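You operate a simulated robot arm through the tools that you are given. There is no shell and no other tool.

You are at the controls of a simulated two-armed robot. One attempt, no reset.

## Task
Dab the black and silver bolts in thread lock and drop them in the brown block.
Fine: black in hole 1, silver in hole 2.

It is judged by the outcome, as a careful person would: the job done as asked, and still so three seconds after it is handed in. It fails if anything else is knocked over, pushed out of place, dropped, spilled or broken.

## Robot
Two 7-joint arms with fingered hands on one trunk that stands fixed in place. Base frame: the origin is at the foot of the trunk, x ahead of it, y to its left, z up; the work surface is at about z = 700. Lengths are in mm, angles in degrees, forces in N, time in s.
The left shoulder is at [70, 162, 1096], the right one opposite. With the tool pointing down near the work surface each hand reaches from about 300 to 820 mm from the base axis, measured 20 degrees to its own side. Payload 4 kg a hand.
Tool frame (each hand has its own): the origin (TCP) lies between the finger pads and is the grasp point; the fingertips stand 26 mm ahead of it; z points along the fingers, y is the line along which they close. The gripper opens to 132 mm; its body begins 73 mm behind the TCP. The gripper is a hand of 4 fingers: y runs from the thumb to the fingers, the wrist lies at [0, 0, -224] in the tool frame, and closing takes about 1.5 s.
Orientation is told as [roll, pitch, yaw] about the base's x, y, z axes, in that order, counted from this pose: with the fingers straight down and closing along the base's y, the tool's x points along the base's -x, its y along +y and its z along -z.

## Interface
- The arms move only by the tool nudge_tool. It takes "left_motion", "right_motion" or both (then of equal length, played together; a hand with none holds still); each is a list of rows, each a list of 7 numbers: the shift along the tool's x, y, z in units of 25 mm (1.0 is 25 mm), then the turn, a rotation vector about the tool's x, y, z in units of 8 degrees (1.0 is 8 degrees), then the opening, from 0 (shut) to 1 (fully open). In form: [[dx, dy, dz, wx, wy, wz, gripper], ...]. A call has 1 to 20 rows; each row shifts and turns the commanded pose from where the row before left it, along the tool's axes as they then stand. A call with a number of a shift or a turn outside -1 to 1 is refused whole. Each row takes 0.2 s and may step no farther than 50 mm and 8.6 degrees from the row before; otherwise, or with a gripper value out of range, the whole call is refused. Where a pose cannot be reached the arm comes as near as it can. A force on the tool above 40 N (or 10 N above the force at the start of the call, whichever is more), or a blocked arm, ends the call early, and 0.2 s more pass. The fingers move at their own pace (about 45 mm/s each) and stop on an object; they squeeze with about 27 N. The grip force told is the motor's: it shows also when the fingers shut on nothing. Time passes only in rows, and 0.2 s behind the last, so rows that do not move let the fingers close. It gives the time, the measured TCP pose, the force on the tool (base axes), the opening and the grip force at its end, in the units of the frame above (readings bear some noise), with the torque about the TCP (base axes, N m) and any sound that the robot's microphone picked up, and new pictures: "show" is both (left out), scene, wrist or none (wrist: the cameras of the hands that moved).
- Cameras (640 x 400 px; columns grow to the right, rows downward): "scene" is now at [130.9, -35.3, 1329.1]; the picture's right is [-0.38, -0.92, -0.00], its down [-0.48, 0.20, -0.85] and it looks along [0.79, -0.33, -0.52] (base axes); focal length 312 px, centre (320, 200). "left" rides on the left gripper at [-73, 5, -94] in its tool frame; the picture's right is [-0.08, -1.00, 0.00], its down [0.79, -0.06, -0.62] and it looks along [0.61, -0.05, 0.79] (tool axes); focal length 230 px, centre (320, 200). "right" rides on the right gripper at [73, 6, -94] in its tool frame; the picture's right is [-0.08, 1.00, 0.00], its down [-0.79, -0.06, -0.62] and it looks along [-0.61, -0.05, 0.79] (tool axes); focal length 230 px, centre (320, 200). There is no depth. A picture from a camera that has moved, and an enlarged one, comes with that camera's place and axes in the base frame and with its lens.
- move_column(by): slides the trunk up (or, below 0, down) by that many mm; the arms and the scene camera ride with it, the base frame stays. It gives what a move gives, with no picture.
- hand_shape(shape, hand): the hand has 4 fingers and takes this shape, open, in about a second: jaw (thumb against the fingers, like two jaws); tri (thumb and two fingers); tip (a fingertip pinch); poke (one finger out to press); point (the index stretched); flat (the hand flat); cup (the hand cupped); fist (a fist). The gripper value then closes the fingers along that shape, each until it touches; the sizes above hold for jaw. It gives what a move gives, with no picture.
- turn_head(pan, tilt): turns the head with the scene camera to pan (to the left, within 86 degrees either way) and tilt (down, from -29 to 69), counted from straight ahead of the robot. It gives what a move gives, and a new picture of the scene camera.
- zoom(camera, box): a new picture of the part [left, top, right, bottom] of that camera's present view, enlarged. No time passes.
- finish_job(): hands the job in; it is judged then, once.

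Nothing tells you positions but the pictures and the camera data. Unless the task says otherwise, let go and move clear before handing in.

The tools are called after ">>>" as a command line: name --argument value ..., lists and objects as JSON in quotes. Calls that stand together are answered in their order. nudge_tool: Moves the arms, as the interface text tells. Its arguments: {"type":"object","properties":{"left_motion":{"type":"array"},"right_motion":{"type":"array"},"show":{"type":"string","enum":["both","scene","wrist","none"]}},"required":[]} The other tools are called the same way: move_column (by) moves the trunk up or down; hand_shape (shape, hand) gives the hand a shape; turn_head (pan, tilt) turns the head that bears the scene camera; zoom (camera, box) takes an enlarged picture of a part of a camera's view; finish_job () hands the job in.

At the start:

```text
time: 0.0
left_tool_pos: [556.6, -55.9, 1138.1]
left_tcp_rot: [-1.9, 0.0, 1.3]
left_ft_force: [0.5, -0.6, -0.6]
left_torque: [-0.04, -0.01, -0.03]
left_finger_gap: 131.7
left_finger_force: 0.1
left_shape: jaw
right_tool_pos: [402.7, -514.3, 949.6]
right_tcp_rot: [0.0, 0.0, 0.0]
right_ft_force: [-0.3, 0.3, 0.4]
right_torque: [-0.01, 0.0, -0.01]
right_finger_gap: 131.3
right_finger_force: 0.1
right_shape: jaw
trunk travel left (down, up): [-575.0, 365.0]
head pan, tilt (commanded): [-22.6, 31.5]
```

scene: 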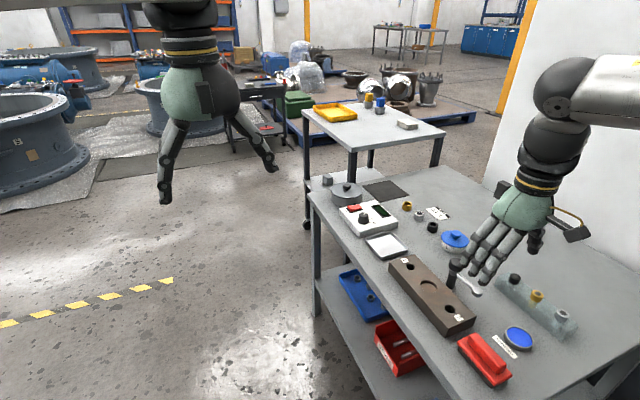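
right: 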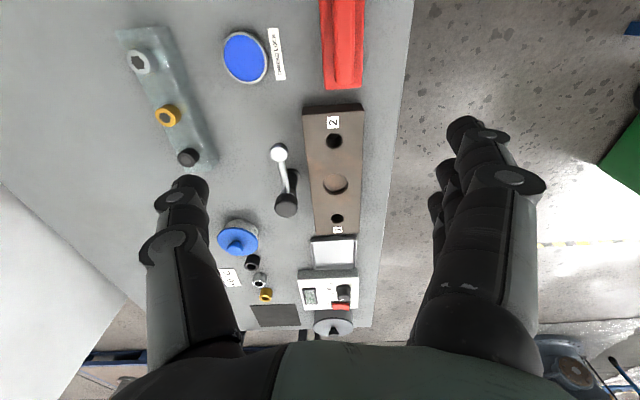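
left: 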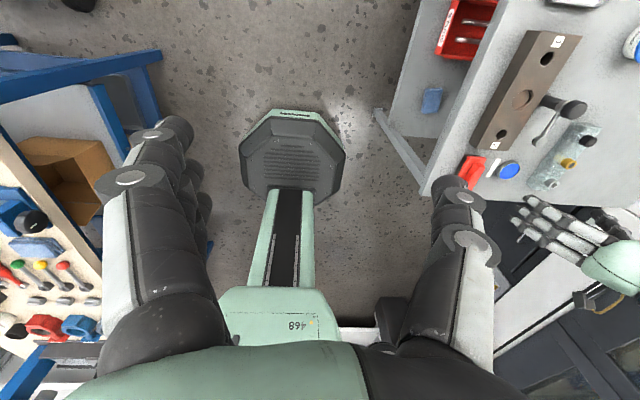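

I see a table with a brown block (holes labelled 1 and 2), a clear tray with three bolts (silver, brass, black), a blue dish that may be the thread lock, and a blue-lidded pot. I'll zoom in to identify things before moving.

>>> zoom --camera "right" --box '[100, 0, 420, 200]'

>>> zoom --camera "right" --box '[180, 180, 420, 350]'

>>> zoom --camera "scene" --box '[440, 230, 600, 390]'

>>> zoom --camera "scene" --box '[310, 160, 500, 300]'

```text
2.00 times, centred on (260, 100) of right
camera zoom: at [328.4, -507.5, 1043.0], right [0.08, 1.0, 0.0], down [0.79, -0.06, 0.62], along [0.61, -0.05, -0.79], focal length 460 px, centre (440, 400)
```

zoom: 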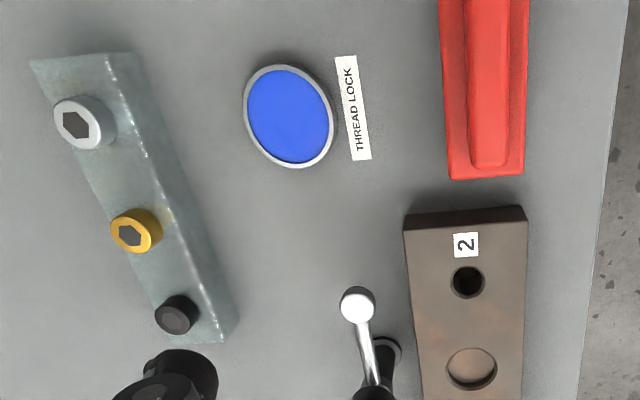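

```text
2.35 times, centred on (300, 265) of right
camera zoom: at [328.4, -507.5, 1043.0], right [0.08, 1.0, 0.0], down [0.79, -0.06, 0.62], along [0.61, -0.05, -0.79], focal length 541 px, centre (367, 47)
```

zoom: 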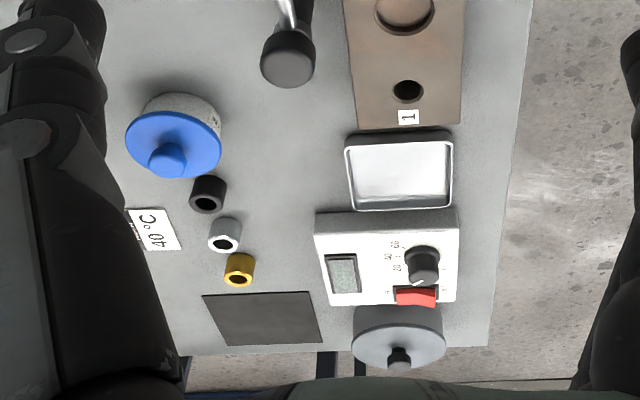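

```text
2.50 times, centred on (520, 310) of scene
camera zoom: at [130.9, -35.3, 1329.1], right [-0.38, -0.92, 0.0], down [-0.48, 0.2, -0.85], along [0.79, -0.33, -0.52], focal length 781 px, centre (-180, -75)
```

zoom: 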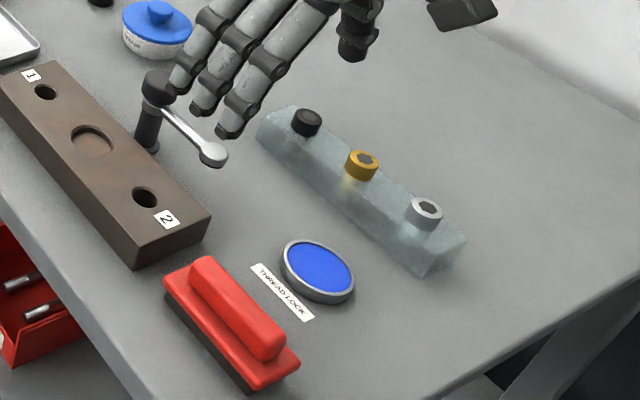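

```text
2.86 times, centred on (405, 230) of scene
camera zoom: at [130.9, -35.3, 1329.1], right [-0.38, -0.92, 0.0], down [-0.48, 0.2, -0.85], along [0.79, -0.33, -0.52], focal length 893 px, centre (77, 114)
```

zoom: 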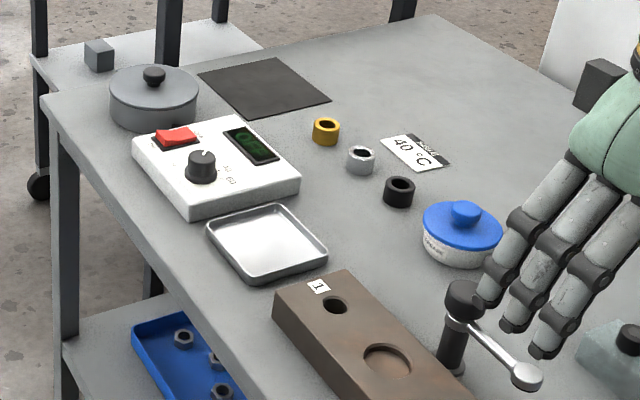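

The bolts stand with heads up in the clear block: silver ≈(345,-702), brass ≈(403,-700), black ≈(460,-700), head tops z≈760. The thread lock dish is ≈(355,-604), hole 2 ≈(461,-499) and hole 1 ≈(610,-499). First I'll try a narrower finger shape in the air to see how the fingers look.

>>> hand_shape --hand "right" --shape "tri"

>>> nudge_tool --right_motion '[[0, 0, 0, 0, 0, 0, 0.3], [0, 0, 0, 0, 0, 0, 0.3], [0, 0, 0, 0, 0, 0, 0.3], [0, 0, 0, 0, 0, 0, 0.3], [0, 0, 0, 0, 0, 0, 0.3], [0, 0, 0, 0, 0, 0, 0.3], [0, 0, 0, 0, 0, 0, 0.3]]'

```text
time: 0.9
left_tool_pos: [558.6, -53.7, 1139.7]
left_tcp_rot: [-2.3, -0.1, 1.4]
left_ft_force: [1.0, -0.2, -0.5]
left_torque: [0.02, 0.02, -0.02]
left_finger_gap: 131.9
left_finger_force: 0.0
left_shape: jaw
right_tool_pos: [403.4, -513.6, 949.2]
right_tcp_rot: [0.0, 0.0, 0.1]
right_ft_force: [0.8, -0.2, 0.2]
right_torque: [-0.04, 0.0, 0.02]
right_finger_gap: 132.0
right_finger_force: 0.0
right_shape: tri
trunk travel left (down, up): [-575.0, 365.0]
head pan, tilt (commanded): [-22.6, 31.5]
```

```text
time: 2.5
left_tool_pos: [559.1, -54.2, 1138.8]
left_tcp_rot: [-2.2, 0.0, 1.4]
left_ft_force: [0.1, 0.4, -0.5]
left_torque: [-0.01, -0.02, -0.03]
left_finger_gap: 131.7
left_finger_force: 0.1
left_shape: jaw
right_tool_pos: [401.7, -513.8, 949.2]
right_tcp_rot: [0.0, 0.0, -0.1]
right_ft_force: [0.5, 0.5, 0.6]
right_torque: [-0.01, 0.02, 0.01]
right_finger_gap: 40.2
right_finger_force: 0.1
right_shape: tri
trunk travel left (down, up): [-575.0, 365.0]
head pan, tilt (commanded): [-22.6, 31.5]
camera scene: at [130.9, -35.3, 1329.1], right [-0.38, -0.92, 0.0], down [-0.48, 0.2, -0.85], along [0.79, -0.33, -0.52], focal length 312 px, centre (320, 200)
camera right: at [328.4, -507.5, 1043.0], right [0.08, 1.0, 0.0], down [0.79, -0.06, 0.62], along [0.61, -0.05, -0.79], focal length 230 px, centre (320, 200)
```

scene: 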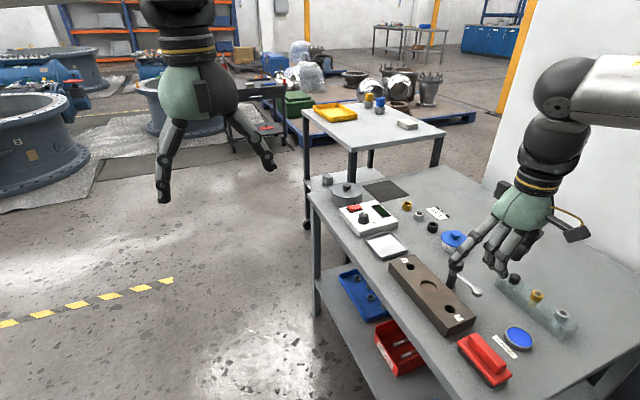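
right: 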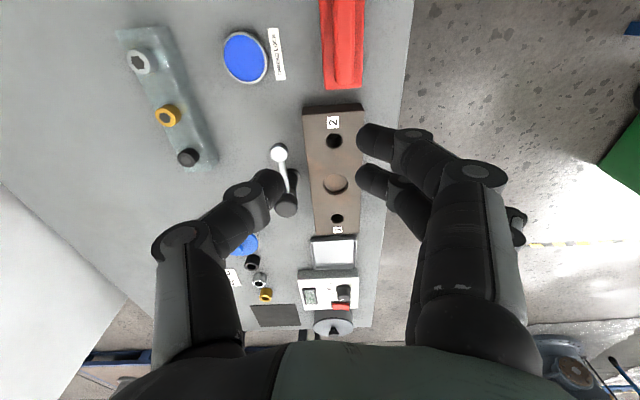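

The tri shape gives a thumb against two fingers. I'll look closely, then compare with "tip" and "jaw".

>>> zoom --camera "right" --box '[220, 100, 440, 240]'

>>> zoom --camera "scene" --box '[440, 170, 600, 290]'

>>> hand_shape --hand "right" --shape "jaw"

>>> nudge_tool --right_motion '[[0, 0, 0, 0, 0, 0, 0.3], [0, 0, 0, 0, 0, 0, 0.3], [0, 0, 0, 0, 0, 0, 0.3], [0, 0, 0, 0, 0, 0, 0.3], [0, 0, 0, 0, 0, 0, 0.3], [0, 0, 0, 0, 0, 0, 0.3], [0, 0, 0, 0, 0, 0, 0.3]]'

>>> zoom --camera "scene" --box '[440, 170, 600, 290]'

>>> hand_shape --hand "right" --shape "tip"

>>> nudge_tool --right_motion '[[0, 0, 0, 0, 0, 0, 0.3], [0, 0, 0, 0, 0, 0, 0.3], [0, 0, 0, 0, 0, 0, 0.3], [0, 0, 0, 0, 0, 0, 0.3], [0, 0, 0, 0, 0, 0, 0.3], [0, 0, 0, 0, 0, 0, 0.3], [0, 0, 0, 0, 0, 0, 0.3]]'

>>> zoom --camera "scene" --box '[440, 170, 600, 290]'

```text
2.86 times, centred on (330, 170) of right
camera zoom: at [328.4, -507.5, 1043.0], right [0.08, 1.0, 0.0], down [0.79, -0.06, 0.62], along [0.61, -0.05, -0.79], focal length 657 px, centre (291, 286)
```

zoom: 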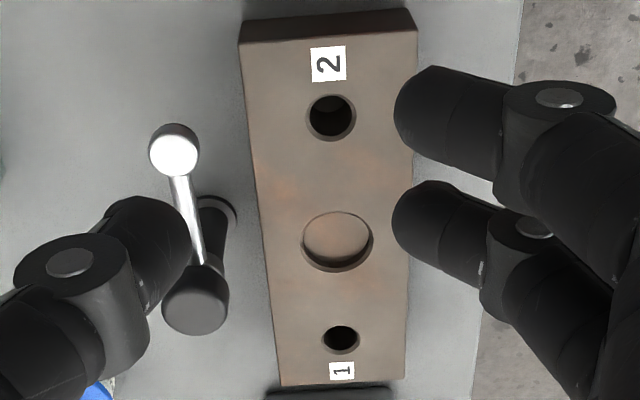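

```text
3.33 times, centred on (520, 230) of scene
camera zoom: at [130.9, -35.3, 1329.1], right [-0.38, -0.92, 0.0], down [-0.48, 0.2, -0.85], along [0.79, -0.33, -0.52], focal length 1041 px, centre (-347, 100)
```

zoom: 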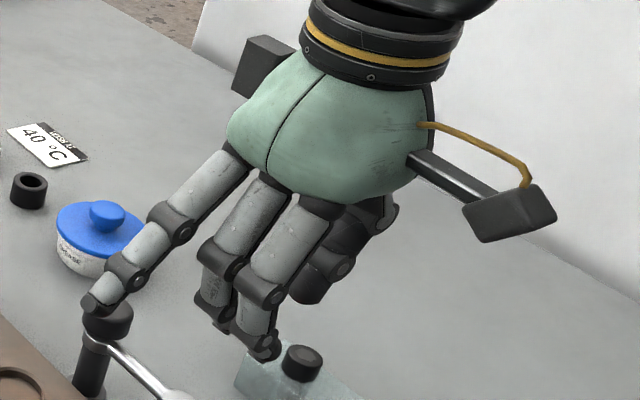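

```text
time: 3.4
left_tool_pos: [558.7, -53.3, 1139.3]
left_tcp_rot: [-2.3, 0.0, 1.4]
left_ft_force: [0.4, 0.8, 0.2]
left_torque: [-0.02, -0.02, 0.0]
left_finger_gap: 131.8
left_finger_force: 0.0
left_shape: jaw
right_tool_pos: [401.5, -514.5, 949.5]
right_tcp_rot: [0.0, 0.0, 0.0]
right_ft_force: [-0.5, -1.1, 0.1]
right_torque: [0.0, 0.01, 0.04]
right_finger_gap: 132.0
right_finger_force: 0.1
right_shape: jaw
trunk travel left (down, up): [-575.0, 365.0]
head pan, tilt (commanded): [-22.6, 31.5]
```

```text
time: 5.0
left_tool_pos: [558.2, -54.2, 1139.2]
left_tcp_rot: [-2.2, 0.1, 1.4]
left_ft_force: [-0.2, 1.1, -1.0]
left_torque: [-0.02, 0.01, 0.0]
left_finger_gap: 131.8
left_finger_force: 0.1
left_shape: jaw
right_tool_pos: [401.1, -514.5, 951.7]
right_tcp_rot: [0.0, 0.1, 0.0]
right_ft_force: [-0.6, 0.4, 0.1]
right_torque: [-0.01, 0.03, 0.01]
right_finger_gap: 39.9
right_finger_force: 0.1
right_shape: jaw
trunk travel left (down, up): [-575.0, 365.0]
head pan, tilt (commanded): [-22.6, 31.5]
camera scene: at [130.9, -35.3, 1329.1], right [-0.38, -0.92, 0.0], down [-0.48, 0.2, -0.85], along [0.79, -0.33, -0.52], focal length 312 px, centre (320, 200)
camera right: at [328.4, -507.5, 1043.0], right [0.08, 1.0, 0.0], down [0.79, -0.06, 0.62], along [0.61, -0.05, -0.79], focal length 230 px, centre (320, 200)
```

scene: 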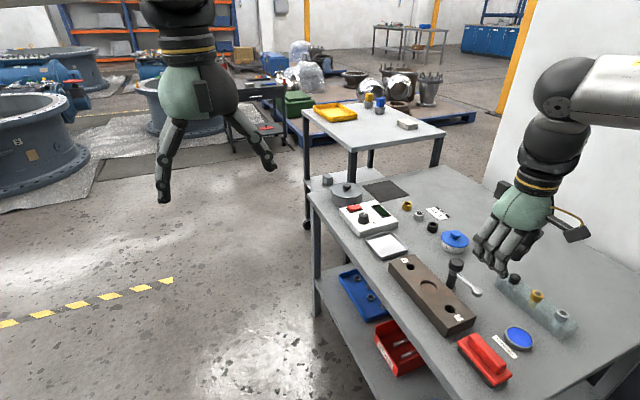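
right: 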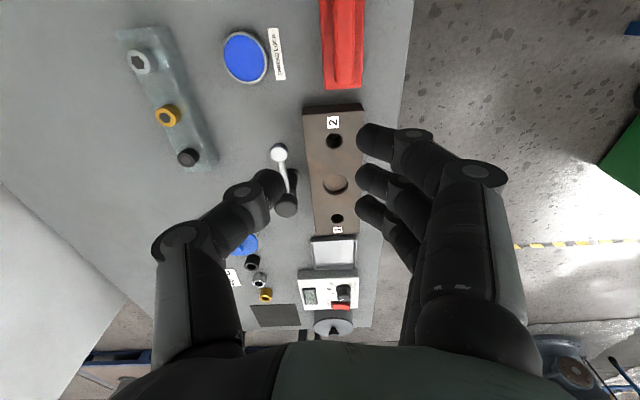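

```text
3.33 times, centred on (520, 230) of scene
camera zoom: at [130.9, -35.3, 1329.1], right [-0.38, -0.92, 0.0], down [-0.48, 0.2, -0.85], along [0.79, -0.33, -0.52], focal length 1041 px, centre (-347, 100)
```

zoom: 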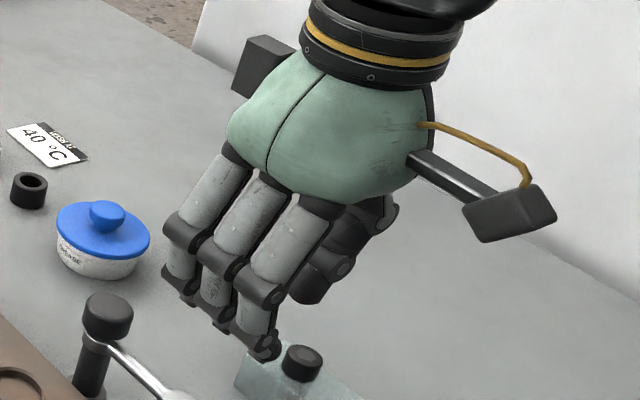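

```text
time: 5.9
left_tool_pos: [558.9, -53.4, 1138.5]
left_tcp_rot: [-2.3, 0.1, 1.4]
left_ft_force: [-1.0, 0.0, -0.1]
left_torque: [-0.01, 0.0, -0.02]
left_finger_gap: 132.0
left_finger_force: 0.1
left_shape: jaw
right_tool_pos: [402.4, -513.4, 949.2]
right_tcp_rot: [0.1, 0.0, 0.0]
right_ft_force: [-1.0, 0.6, 0.4]
right_torque: [0.0, 0.02, -0.02]
right_finger_gap: 131.9
right_finger_force: 0.0
right_shape: tip
trunk travel left (down, up): [-575.0, 365.0]
head pan, tilt (commanded): [-22.6, 31.5]
```

```text
time: 7.5
left_tool_pos: [557.4, -53.8, 1139.2]
left_tcp_rot: [-2.4, 0.0, 1.4]
left_ft_force: [-0.4, -0.1, -0.7]
left_torque: [-0.04, 0.04, 0.0]
left_finger_gap: 131.9
left_finger_force: 0.0
left_shape: jaw
right_tool_pos: [401.4, -515.2, 949.7]
right_tcp_rot: [0.0, 0.0, 0.0]
right_ft_force: [0.9, -0.3, -0.1]
right_torque: [0.01, 0.0, -0.01]
right_finger_gap: 40.1
right_finger_force: 0.0
right_shape: tip
trunk travel left (down, up): [-575.0, 365.0]
head pan, tilt (commanded): [-22.6, 31.5]
camera scene: at [130.9, -35.3, 1329.1], right [-0.38, -0.92, 0.0], down [-0.48, 0.2, -0.85], along [0.79, -0.33, -0.52], focal length 312 px, centre (320, 200)
camera right: at [328.4, -507.5, 1043.0], right [0.08, 1.0, 0.0], down [0.79, -0.06, 0.62], along [0.61, -0.05, -0.79], focal length 230 px, centre (320, 200)
```

scene: 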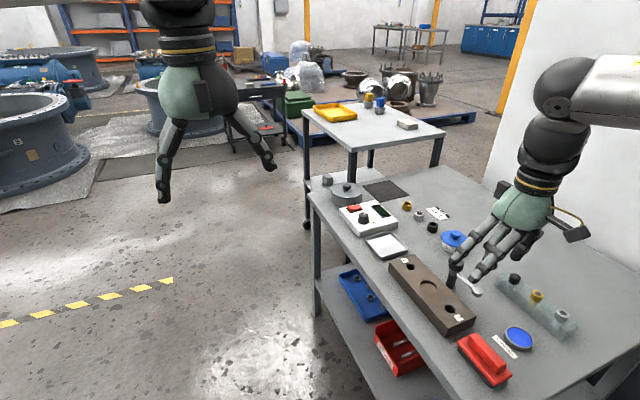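
right: 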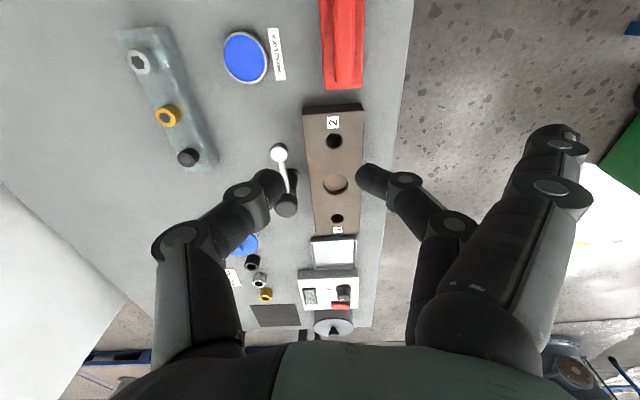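

```text
3.33 times, centred on (520, 230) of scene
camera zoom: at [130.9, -35.3, 1329.1], right [-0.38, -0.92, 0.0], down [-0.48, 0.2, -0.85], along [0.79, -0.33, -0.52], focal length 1041 px, centre (-347, 100)
```

zoom: 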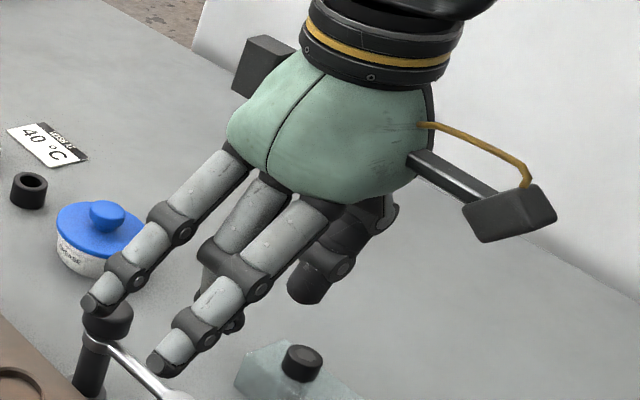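

In "tip" the thumb and one finger meet at the centre, the index stays out of the wrist camera's view, and the pinch is narrow, so I'll use it. Next I move above the black bolt at about (460,-700), staying well clear at z≈880.

>>> nudge_tool --right_motion '[[-0.29, -0.93, 0, 0, 0, 0, 0.4], [-0.29, -0.93, 0, 0, 0, 0, 0.4], [-0.29, -0.93, 0.2, 0, 0, 0, 0.4], [-0.29, -0.93, 0.2, 0, 0, 0, 0.4], [-0.29, -0.93, 0.5, 0, 0, 0, 0.4], [-0.29, -0.93, 0.5, 0, 0, 0, 0.4], [-0.29, -0.93, 0.7, 0, 0, 0, 0.4], [-0.29, -0.93, 0.7, 0, 0, 0, 0.4], [0, 0, 0, 0, 0, 0, 0.4]]'

>>> zoom --camera "right" --box '[200, 60, 440, 240]'

>>> zoom --camera "scene" --box '[460, 200, 620, 350]'

```text
time: 9.5
left_tool_pos: [557.6, -54.6, 1139.2]
left_tcp_rot: [-2.3, 0.0, 1.4]
left_ft_force: [0.0, 0.3, -0.2]
left_torque: [0.0, -0.01, 0.04]
left_finger_gap: 131.9
left_finger_force: 0.0
left_shape: jaw
right_tool_pos: [460.8, -700.2, 881.8]
right_tcp_rot: [0.0, 0.0, 0.1]
right_ft_force: [-0.2, -0.4, -1.0]
right_torque: [0.0, -0.03, -0.01]
right_finger_gap: 52.2
right_finger_force: 0.0
right_shape: tip
trunk travel left (down, up): [-575.0, 365.0]
head pan, tilt (commanded): [-22.6, 31.5]
camera scene: at [130.4, -34.8, 1329.2], right [-0.38, -0.92, 0.0], down [-0.48, 0.2, -0.85], along [0.79, -0.33, -0.52], focal length 312 px, centre (320, 200)
camera right: at [386.8, -693.9, 974.9], right [0.08, 1.0, 0.0], down [0.78, -0.06, 0.62], along [0.62, -0.05, -0.79], focal length 230 px, centre (320, 200)
```

scene: 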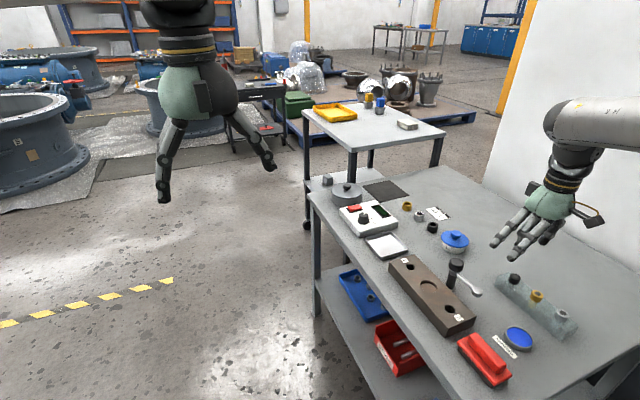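
right: 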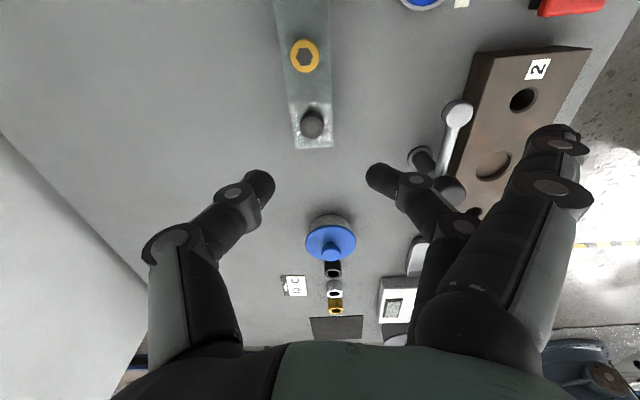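

```text
2.22 times, centred on (320, 150) of right
camera zoom: at [386.8, -693.9, 974.9], right [0.08, 1.0, 0.0], down [0.78, -0.06, 0.62], along [0.62, -0.05, -0.79], focal length 511 px, centre (320, 311)
```

zoom: 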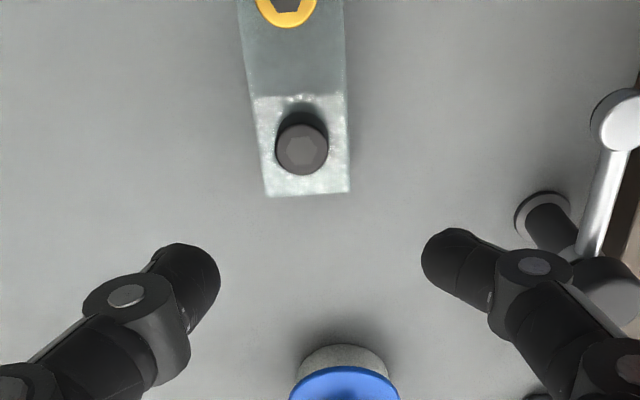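

```text
2.67 times, centred on (540, 275) of scene
camera zoom: at [130.4, -34.8, 1329.2], right [-0.38, -0.92, 0.0], down [-0.48, 0.2, -0.85], along [0.79, -0.33, -0.52], focal length 833 px, centre (-267, 0)
```

zoom: 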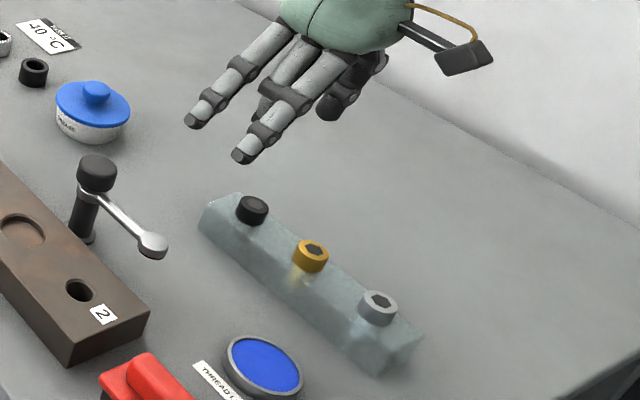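

The black bolt head now works out to about (468,-707) with its top at z≈753. I'll shift over it and come down to TCP z≈815, with fingertips still above the head, to refine.

>>> nudge_tool --right_motion '[[-0.14, -0.14, 0.65, 0, 0, 0, 0.4], [-0.14, -0.14, 0.65, 0, 0, 0, 0.4], [0, 0, 0.65, 0, 0, 0, 0.4], [0, 0, 0.65, 0, 0, 0, 0.4], [0, 0, 0, 0, 0, 0, 0.4]]'

>>> zoom --camera "right" --box '[240, 100, 400, 220]'

>>> zoom --camera "scene" --box '[480, 200, 600, 320]'

```text
time: 10.7
left_tool_pos: [558.3, -54.4, 1139.7]
left_tcp_rot: [-2.3, 0.0, 1.4]
left_ft_force: [0.1, -0.7, 0.7]
left_torque: [0.01, 0.01, 0.01]
left_finger_gap: 131.7
left_finger_force: 0.1
left_shape: jaw
right_tool_pos: [467.7, -706.1, 813.6]
right_tcp_rot: [-0.1, 0.0, -0.1]
right_ft_force: [-0.3, 0.1, -0.8]
right_torque: [-0.03, 0.02, 0.0]
right_finger_gap: 52.2
right_finger_force: 0.1
right_shape: tip
trunk travel left (down, up): [-575.0, 365.0]
head pan, tilt (commanded): [-22.6, 31.5]
camera scene: at [130.8, -35.0, 1329.2], right [-0.38, -0.92, 0.0], down [-0.48, 0.2, -0.85], along [0.79, -0.33, -0.52], focal length 312 px, centre (320, 200)
camera right: at [393.6, -699.8, 907.3], right [0.08, 1.0, 0.0], down [0.78, -0.06, 0.62], along [0.61, -0.05, -0.79], focal length 230 px, centre (320, 200)
```

scene: 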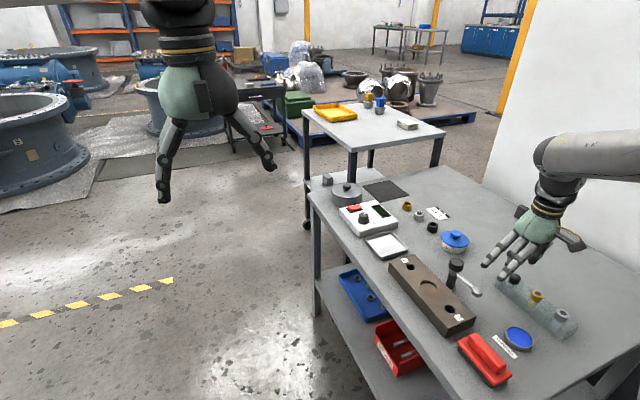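
right: 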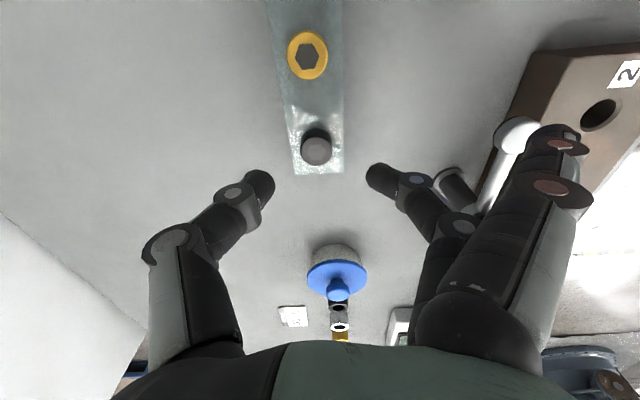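

```text
3.33 times, centred on (320, 160) of right
camera zoom: at [393.6, -699.8, 907.3], right [0.08, 1.0, 0.0], down [0.78, -0.06, 0.62], along [0.61, -0.05, -0.79], focal length 767 px, centre (320, 333)
```

zoom: 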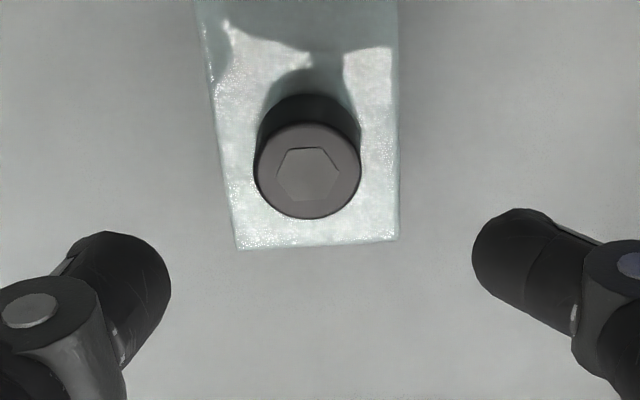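

```text
3.33 times, centred on (540, 260) of scene
camera zoom: at [130.8, -35.0, 1329.2], right [-0.38, -0.92, 0.0], down [-0.48, 0.2, -0.85], along [0.79, -0.33, -0.52], focal length 1041 px, centre (-413, 0)
```

zoom: 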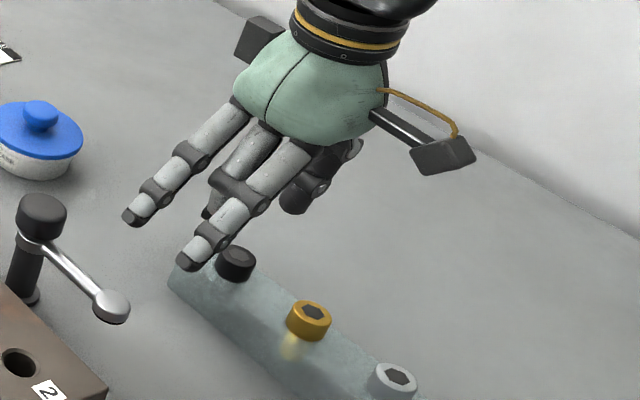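

The black bolt is at ≈(470,-708.7), its head spans z 737–753 at 24 mm diameter, and the block top is at z≈737. I'll descend so the fingertips stand about 3 mm above the block (TCP z≈766).

>>> nudge_tool --right_motion '[[-0.08, -0.1, 0.5, 0, 0, 0, 0.4], [0, 0, 0.5, 0, 0, 0, 0.4], [0, 0, 0.5, 0, 0, 0, 0.4], [0, 0, 0.2, 0, 0, 0, 0.4], [0, 0, 0.2, 0, 0, 0, 0.4], [0, 0, 0, 0, 0, 0, 0.4]]'

>>> zoom --camera "right" --box '[240, 100, 400, 220]'

>>> zoom --camera "scene" --box '[480, 200, 600, 320]'

```text
time: 12.1
left_tool_pos: [558.4, -53.6, 1139.9]
left_tcp_rot: [-2.3, 0.0, 1.5]
left_ft_force: [-0.3, -0.3, -0.1]
left_torque: [0.0, 0.0, 0.0]
left_finger_gap: 132.1
left_finger_force: 0.0
left_shape: jaw
right_tool_pos: [468.5, -709.8, 766.3]
right_tcp_rot: [-0.1, -0.1, 0.0]
right_ft_force: [-0.1, -0.3, -0.1]
right_torque: [0.01, 0.02, -0.01]
right_finger_gap: 52.3
right_finger_force: 0.0
right_shape: tip
trunk travel left (down, up): [-575.0, 365.0]
head pan, tilt (commanded): [-22.6, 31.5]
camera scene: at [130.9, -35.3, 1329.1], right [-0.38, -0.92, 0.0], down [-0.48, 0.2, -0.85], along [0.79, -0.33, -0.52], focal length 312 px, centre (320, 200)
camera right: at [395.3, -702.8, 859.5], right [0.08, 1.0, 0.0], down [0.78, -0.06, 0.62], along [0.61, -0.05, -0.79], focal length 230 px, centre (320, 200)
```

scene: 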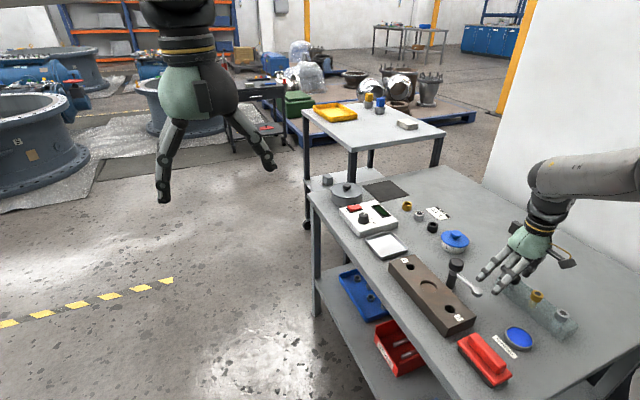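
right: 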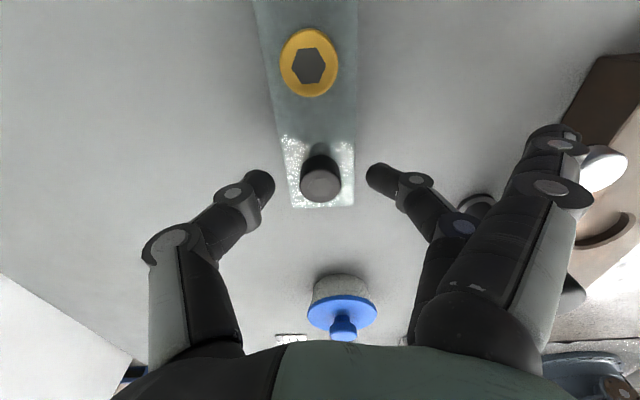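

```text
3.33 times, centred on (320, 160) of right
camera zoom: at [395.3, -702.8, 859.5], right [0.08, 1.0, 0.0], down [0.78, -0.06, 0.62], along [0.61, -0.05, -0.79], focal length 767 px, centre (320, 333)
```

zoom: 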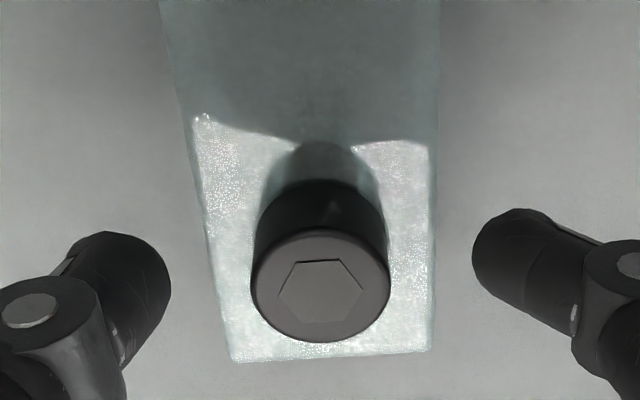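

```text
3.33 times, centred on (540, 260) of scene
camera zoom: at [130.9, -35.3, 1329.1], right [-0.38, -0.92, 0.0], down [-0.48, 0.2, -0.85], along [0.79, -0.33, -0.52], focal length 1041 px, centre (-413, 0)
```

zoom: 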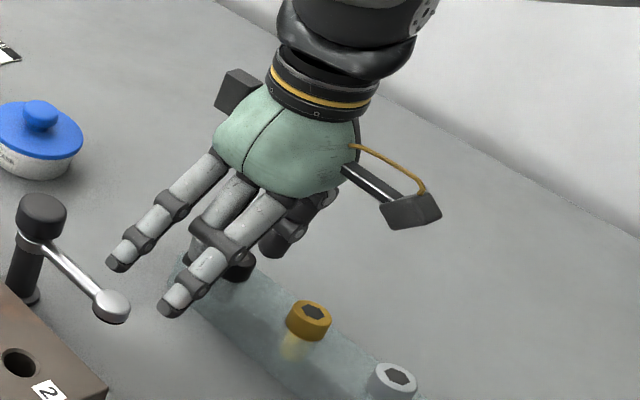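

The fingers straddle the black head and are centred in both directions. I'll close the pinch now.

>>> nudge_tool --right_motion '[[0, 0, 0, 0, 0, 0, 0.25], [0, 0, 0, 0, 0, 0, 0.15], [0, 0, 0, 0, 0, 0, 0.05], [0, 0, 0, 0, 0, 0, 0], [0, 0, 0, 0, 0, 0, 0], [0, 0, 0, 0, 0, 0, 0]]'

>>> zoom --camera "right" --box '[240, 100, 400, 220]'

>>> zoom --camera "scene" --box '[480, 200, 600, 320]'

```text
time: 13.5
left_tool_pos: [557.9, -54.3, 1138.7]
left_tcp_rot: [-2.3, 0.0, 1.4]
left_ft_force: [0.3, -0.7, 0.4]
left_torque: [0.02, -0.04, 0.0]
left_finger_gap: 131.8
left_finger_force: 0.1
left_shape: jaw
right_tool_pos: [469.0, -710.6, 766.8]
right_tcp_rot: [0.0, 0.1, 0.0]
right_ft_force: [0.8, -0.4, -0.2]
right_torque: [-0.01, -0.02, -0.03]
right_finger_gap: 17.8
right_finger_force: 27.3
right_shape: tip
trunk travel left (down, up): [-575.0, 365.0]
head pan, tilt (commanded): [-22.6, 31.5]
camera scene: at [131.1, -35.5, 1329.1], right [-0.38, -0.92, 0.0], down [-0.48, 0.2, -0.85], along [0.79, -0.33, -0.52], focal length 312 px, centre (320, 200)
camera right: at [395.3, -702.9, 859.4], right [0.08, 1.0, 0.0], down [0.79, -0.06, 0.62], along [0.61, -0.05, -0.79], focal length 230 px, centre (320, 200)
```

scene: 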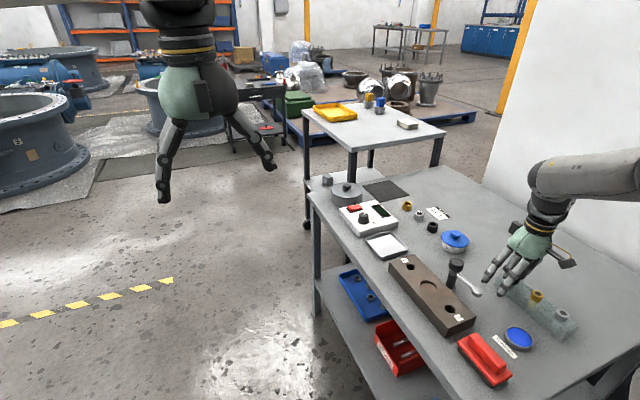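
right: 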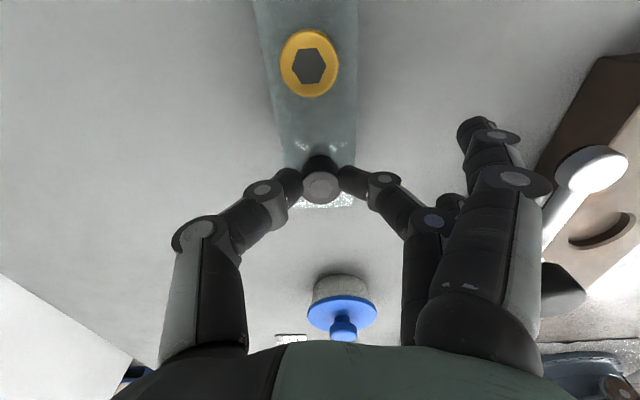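

```text
3.33 times, centred on (320, 160) of right
camera zoom: at [395.3, -702.9, 859.4], right [0.08, 1.0, 0.0], down [0.79, -0.06, 0.62], along [0.61, -0.05, -0.79], focal length 767 px, centre (320, 333)
```

zoom: 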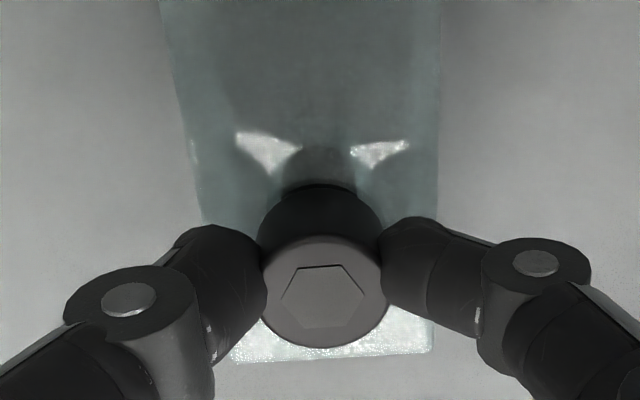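

```text
3.33 times, centred on (540, 260) of scene
camera zoom: at [131.1, -35.5, 1329.1], right [-0.38, -0.92, 0.0], down [-0.48, 0.2, -0.85], along [0.79, -0.33, -0.52], focal length 1041 px, centre (-413, 0)
```

zoom: 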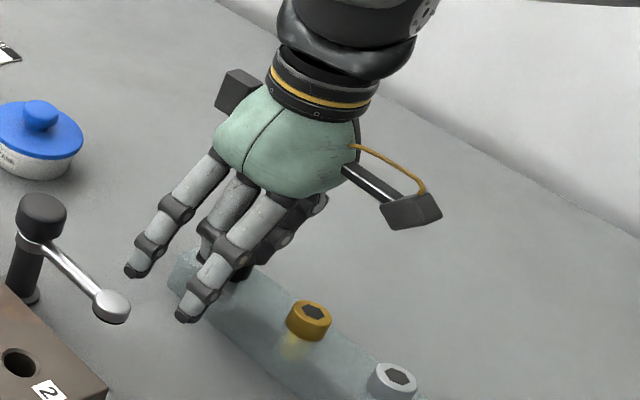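

The grip is on (27 N). I'll lift straight up slowly and check the bolt comes along.

>>> nudge_tool --right_motion '[[0, 0, -0.2, 0, 0, 0, 0], [0, 0, -0.3, 0, 0, 0, 0], [0, 0, -0.4, 0, 0, 0, 0], [0, 0, -0.4, 0, 0, 0, 0], [0, 0, -0.4, 0, 0, 0, 0], [0, 0, -0.5, 0, 0, 0, 0], [0, 0, -0.5, 0, 0, 0, 0], [0, 0, 0, 0, 0, 0, 0]]'

>>> zoom --camera "right" --box '[240, 100, 400, 220]'

>>> zoom --camera "scene" --box '[480, 200, 600, 320]'

```text
time: 15.3
left_tool_pos: [557.7, -54.8, 1139.2]
left_tcp_rot: [-2.2, 0.0, 1.4]
left_ft_force: [-0.6, 0.4, 0.5]
left_torque: [-0.05, -0.01, 0.02]
left_finger_gap: 132.0
left_finger_force: 0.1
left_shape: jaw
right_tool_pos: [468.3, -710.3, 835.3]
right_tcp_rot: [-0.1, -0.1, 0.1]
right_ft_force: [-0.7, 0.2, -1.8]
right_torque: [0.03, 0.0, -0.01]
right_finger_gap: 17.6
right_finger_force: 26.9
right_shape: tip
trunk travel left (down, up): [-575.0, 365.0]
head pan, tilt (commanded): [-22.6, 31.5]
camera scene: at [131.2, -35.7, 1329.1], right [-0.38, -0.92, 0.0], down [-0.48, 0.2, -0.85], along [0.79, -0.33, -0.52], focal length 312 px, centre (320, 200)
camera right: at [395.4, -703.2, 928.8], right [0.08, 1.0, 0.0], down [0.79, -0.06, 0.62], along [0.61, -0.05, -0.79], focal length 230 px, centre (320, 200)
```

scene: 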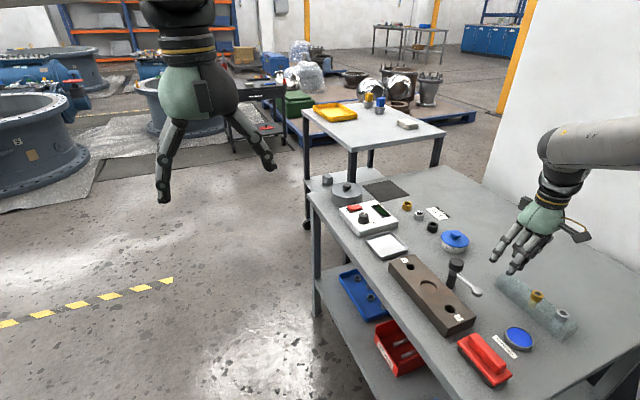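
right: 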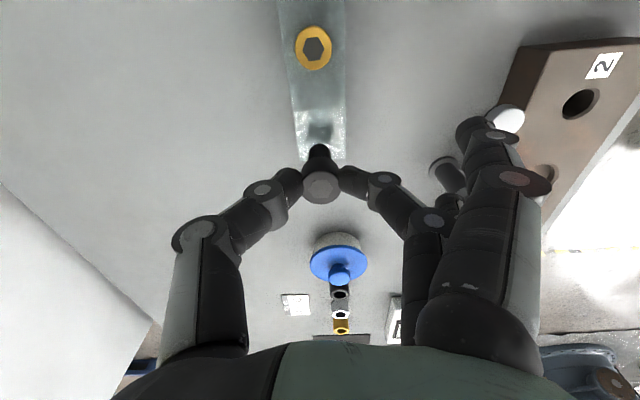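

```text
3.33 times, centred on (320, 160) of right
camera zoom: at [395.4, -703.2, 928.8], right [0.08, 1.0, 0.0], down [0.79, -0.06, 0.62], along [0.61, -0.05, -0.79], focal length 767 px, centre (320, 333)
```

zoom: 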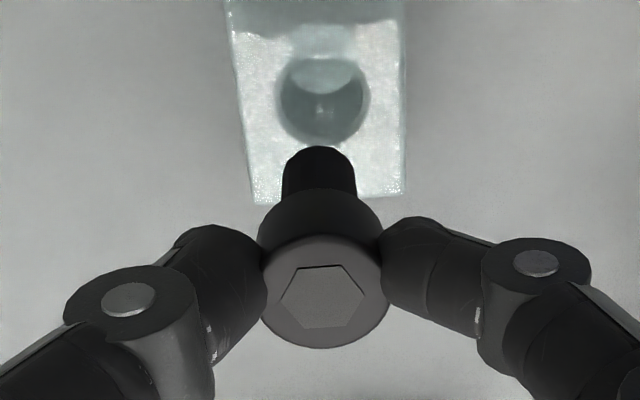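

```text
3.33 times, centred on (540, 260) of scene
camera zoom: at [131.2, -35.7, 1329.1], right [-0.38, -0.92, 0.0], down [-0.48, 0.2, -0.85], along [0.79, -0.33, -0.52], focal length 1041 px, centre (-413, 0)
```

zoom: 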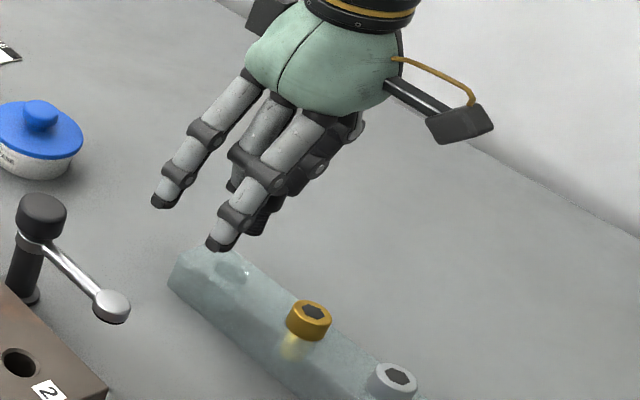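

The black bolt hangs straight in the pinch; its tip is about 52 mm below the TCP (shank ≈23 mm long, 15 mm diameter). I'll carry it above the thread lock dish at ≈(356,-603), keeping height to clear the crank.

>>> nudge_tool --right_motion '[[0, 0, -0.5, 0, 0, 0, 0], [0.56, 0.53, 0, 0, 0, 0, 0], [0.56, 0.53, 0, 0, 0, 0, 0], [0.56, 0.53, 0, 0, 0, 0, 0], [0.56, 0.53, 0, 0, 0, 0, 0], [0.56, 0.53, 0, 0, 0, 0, 0], [0.56, 0.53, 0, 0, 0, 0, 0], [0.56, 0.53, 0, 0, 0, 0, 0], [0.56, 0.53, 0, 0, 0, 0, 0], [0, 0, 0, 0, 0, 0, 0]]'

>>> zoom --camera "right" --box '[220, 50, 420, 210]'

>>> zoom --camera "scene" --box '[460, 230, 600, 370]'

```text
time: 17.5
left_tool_pos: [559.0, -55.6, 1139.4]
left_tcp_rot: [-2.2, 0.0, 1.4]
left_ft_force: [1.6, -0.5, 0.1]
left_torque: [0.0, 0.02, -0.02]
left_finger_gap: 131.9
left_finger_force: 0.0
left_shape: jaw
right_tool_pos: [359.1, -605.4, 846.9]
right_tcp_rot: [-0.1, 0.1, 0.0]
right_ft_force: [0.5, -0.2, -0.9]
right_torque: [0.0, 0.02, 0.02]
right_finger_gap: 17.8
right_finger_force: 27.1
right_shape: tip
trunk travel left (down, up): [-575.0, 365.0]
head pan, tilt (commanded): [-22.6, 31.5]
camera scene: at [131.5, -35.5, 1329.1], right [-0.38, -0.92, 0.0], down [-0.48, 0.2, -0.85], along [0.79, -0.33, -0.52], focal length 312 px, centre (320, 200)
camera right: at [285.3, -598.0, 940.4], right [0.08, 1.0, 0.0], down [0.79, -0.06, 0.62], along [0.61, -0.05, -0.79], focal length 230 px, centre (320, 200)
```

scene: 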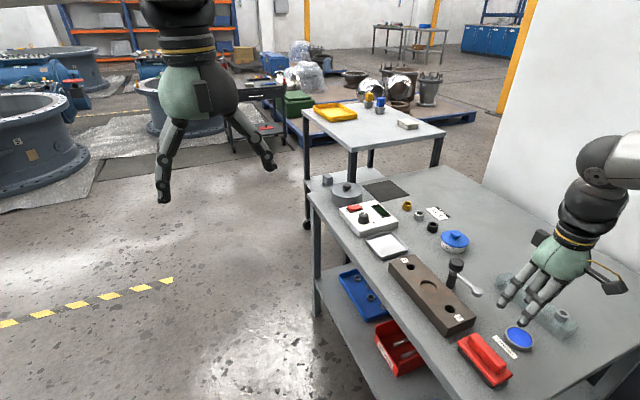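
right: 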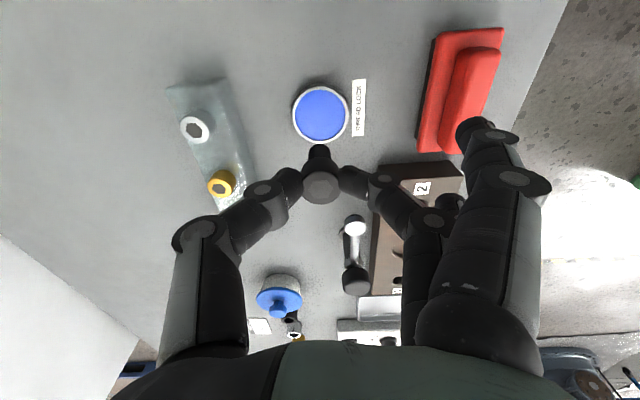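

```text
2.50 times, centred on (320, 130) of right
camera zoom: at [285.3, -598.0, 940.4], right [0.08, 1.0, 0.0], down [0.79, -0.06, 0.62], along [0.61, -0.05, -0.79], focal length 575 px, centre (320, 375)
```

zoom: 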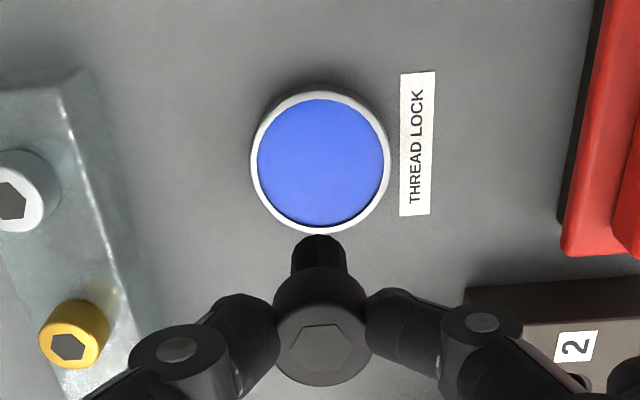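

```text
2.86 times, centred on (530, 300) of scene
camera zoom: at [131.5, -35.5, 1329.1], right [-0.38, -0.92, 0.0], down [-0.48, 0.2, -0.85], along [0.79, -0.33, -0.52], focal length 893 px, centre (-280, -86)
```

zoom: 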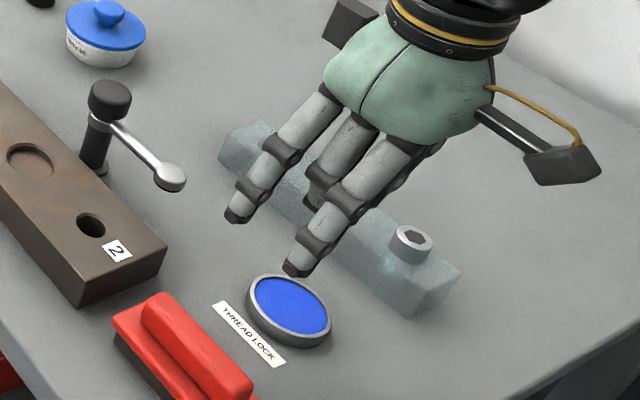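

The dish centre reads ≈(356.4,-604) and lines up in y. I'll shift 2 mm in x and lower until the bolt tip is about 10 mm above the blue surface, then look.

>>> nudge_tool --right_motion '[[0.08, 0, 0.5, 0, 0, 0, 0], [0, 0, 0.6, 0, 0, 0, 0], [0, 0, 0.6, 0, 0, 0, 0], [0, 0, 0.6, 0, 0, 0, 0], [0, 0, 0.5, 0, 0, 0, 0], [0, 0, 0, 0, 0, 0, 0]]'

>>> zoom --camera "right" --box '[240, 80, 400, 220]'

>>> zoom --camera "scene" --box '[460, 260, 600, 370]'

```text
time: 18.9
left_tool_pos: [558.3, -55.1, 1140.2]
left_tcp_rot: [-2.4, 0.1, 1.3]
left_ft_force: [0.3, -0.5, 0.1]
left_torque: [-0.04, 0.01, 0.01]
left_finger_gap: 132.0
left_finger_force: 0.0
left_shape: jaw
right_tool_pos: [355.4, -604.7, 777.4]
right_tcp_rot: [0.0, 0.1, 0.0]
right_ft_force: [0.7, -0.2, -0.9]
right_torque: [0.0, 0.0, 0.0]
right_finger_gap: 17.5
right_finger_force: 27.7
right_shape: tip
trunk travel left (down, up): [-575.0, 365.0]
head pan, tilt (commanded): [-22.6, 31.5]
camera scene: at [130.9, -35.1, 1329.2], right [-0.38, -0.92, 0.0], down [-0.48, 0.2, -0.85], along [0.79, -0.33, -0.52], focal length 312 px, centre (320, 200)
camera right: at [282.7, -597.4, 871.0], right [0.08, 1.0, 0.0], down [0.79, -0.06, 0.62], along [0.61, -0.05, -0.79], focal length 230 px, centre (320, 200)
```

scene: 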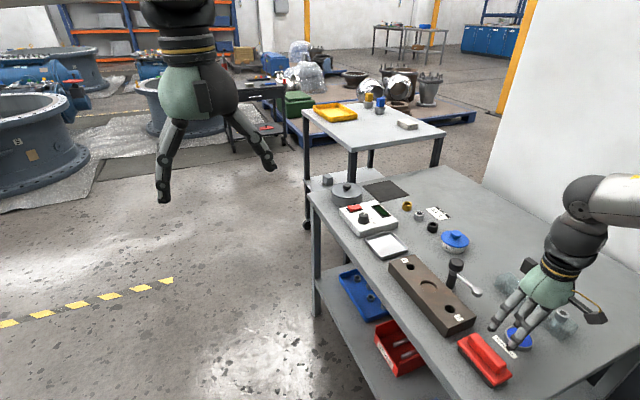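
right: 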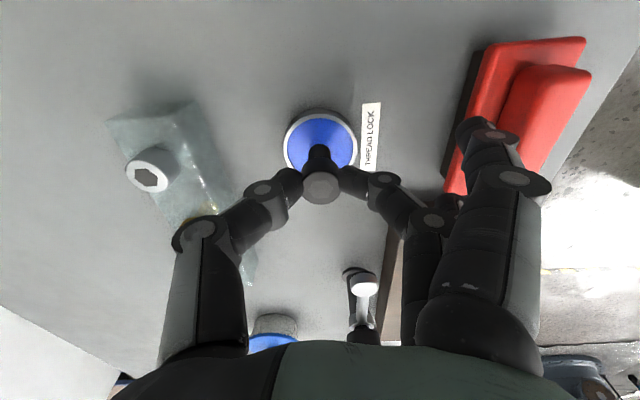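

```text
2.86 times, centred on (320, 150) of right
camera zoom: at [282.7, -597.4, 871.0], right [0.08, 1.0, 0.0], down [0.79, -0.06, 0.62], along [0.61, -0.05, -0.79], focal length 657 px, centre (320, 343)
```

zoom: 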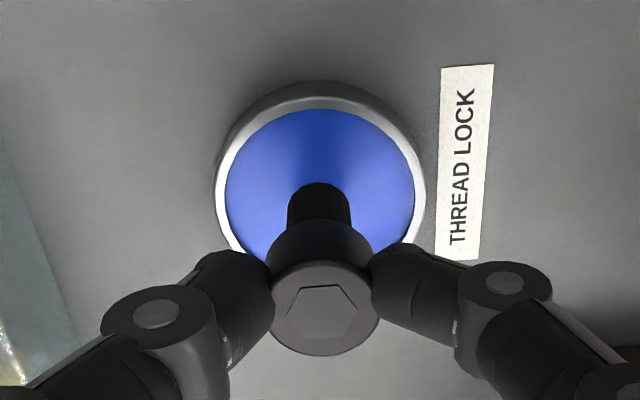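

```text
3.64 times, centred on (530, 315) of scene
camera zoom: at [130.9, -35.1, 1329.2], right [-0.38, -0.92, 0.0], down [-0.48, 0.2, -0.85], along [0.79, -0.33, -0.52], focal length 1136 px, centre (-444, -218)
```

zoom: 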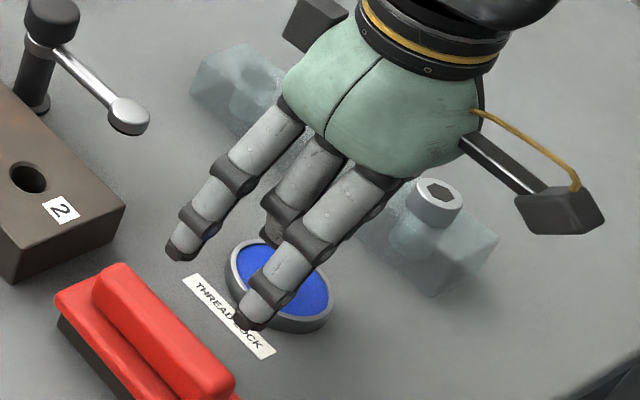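

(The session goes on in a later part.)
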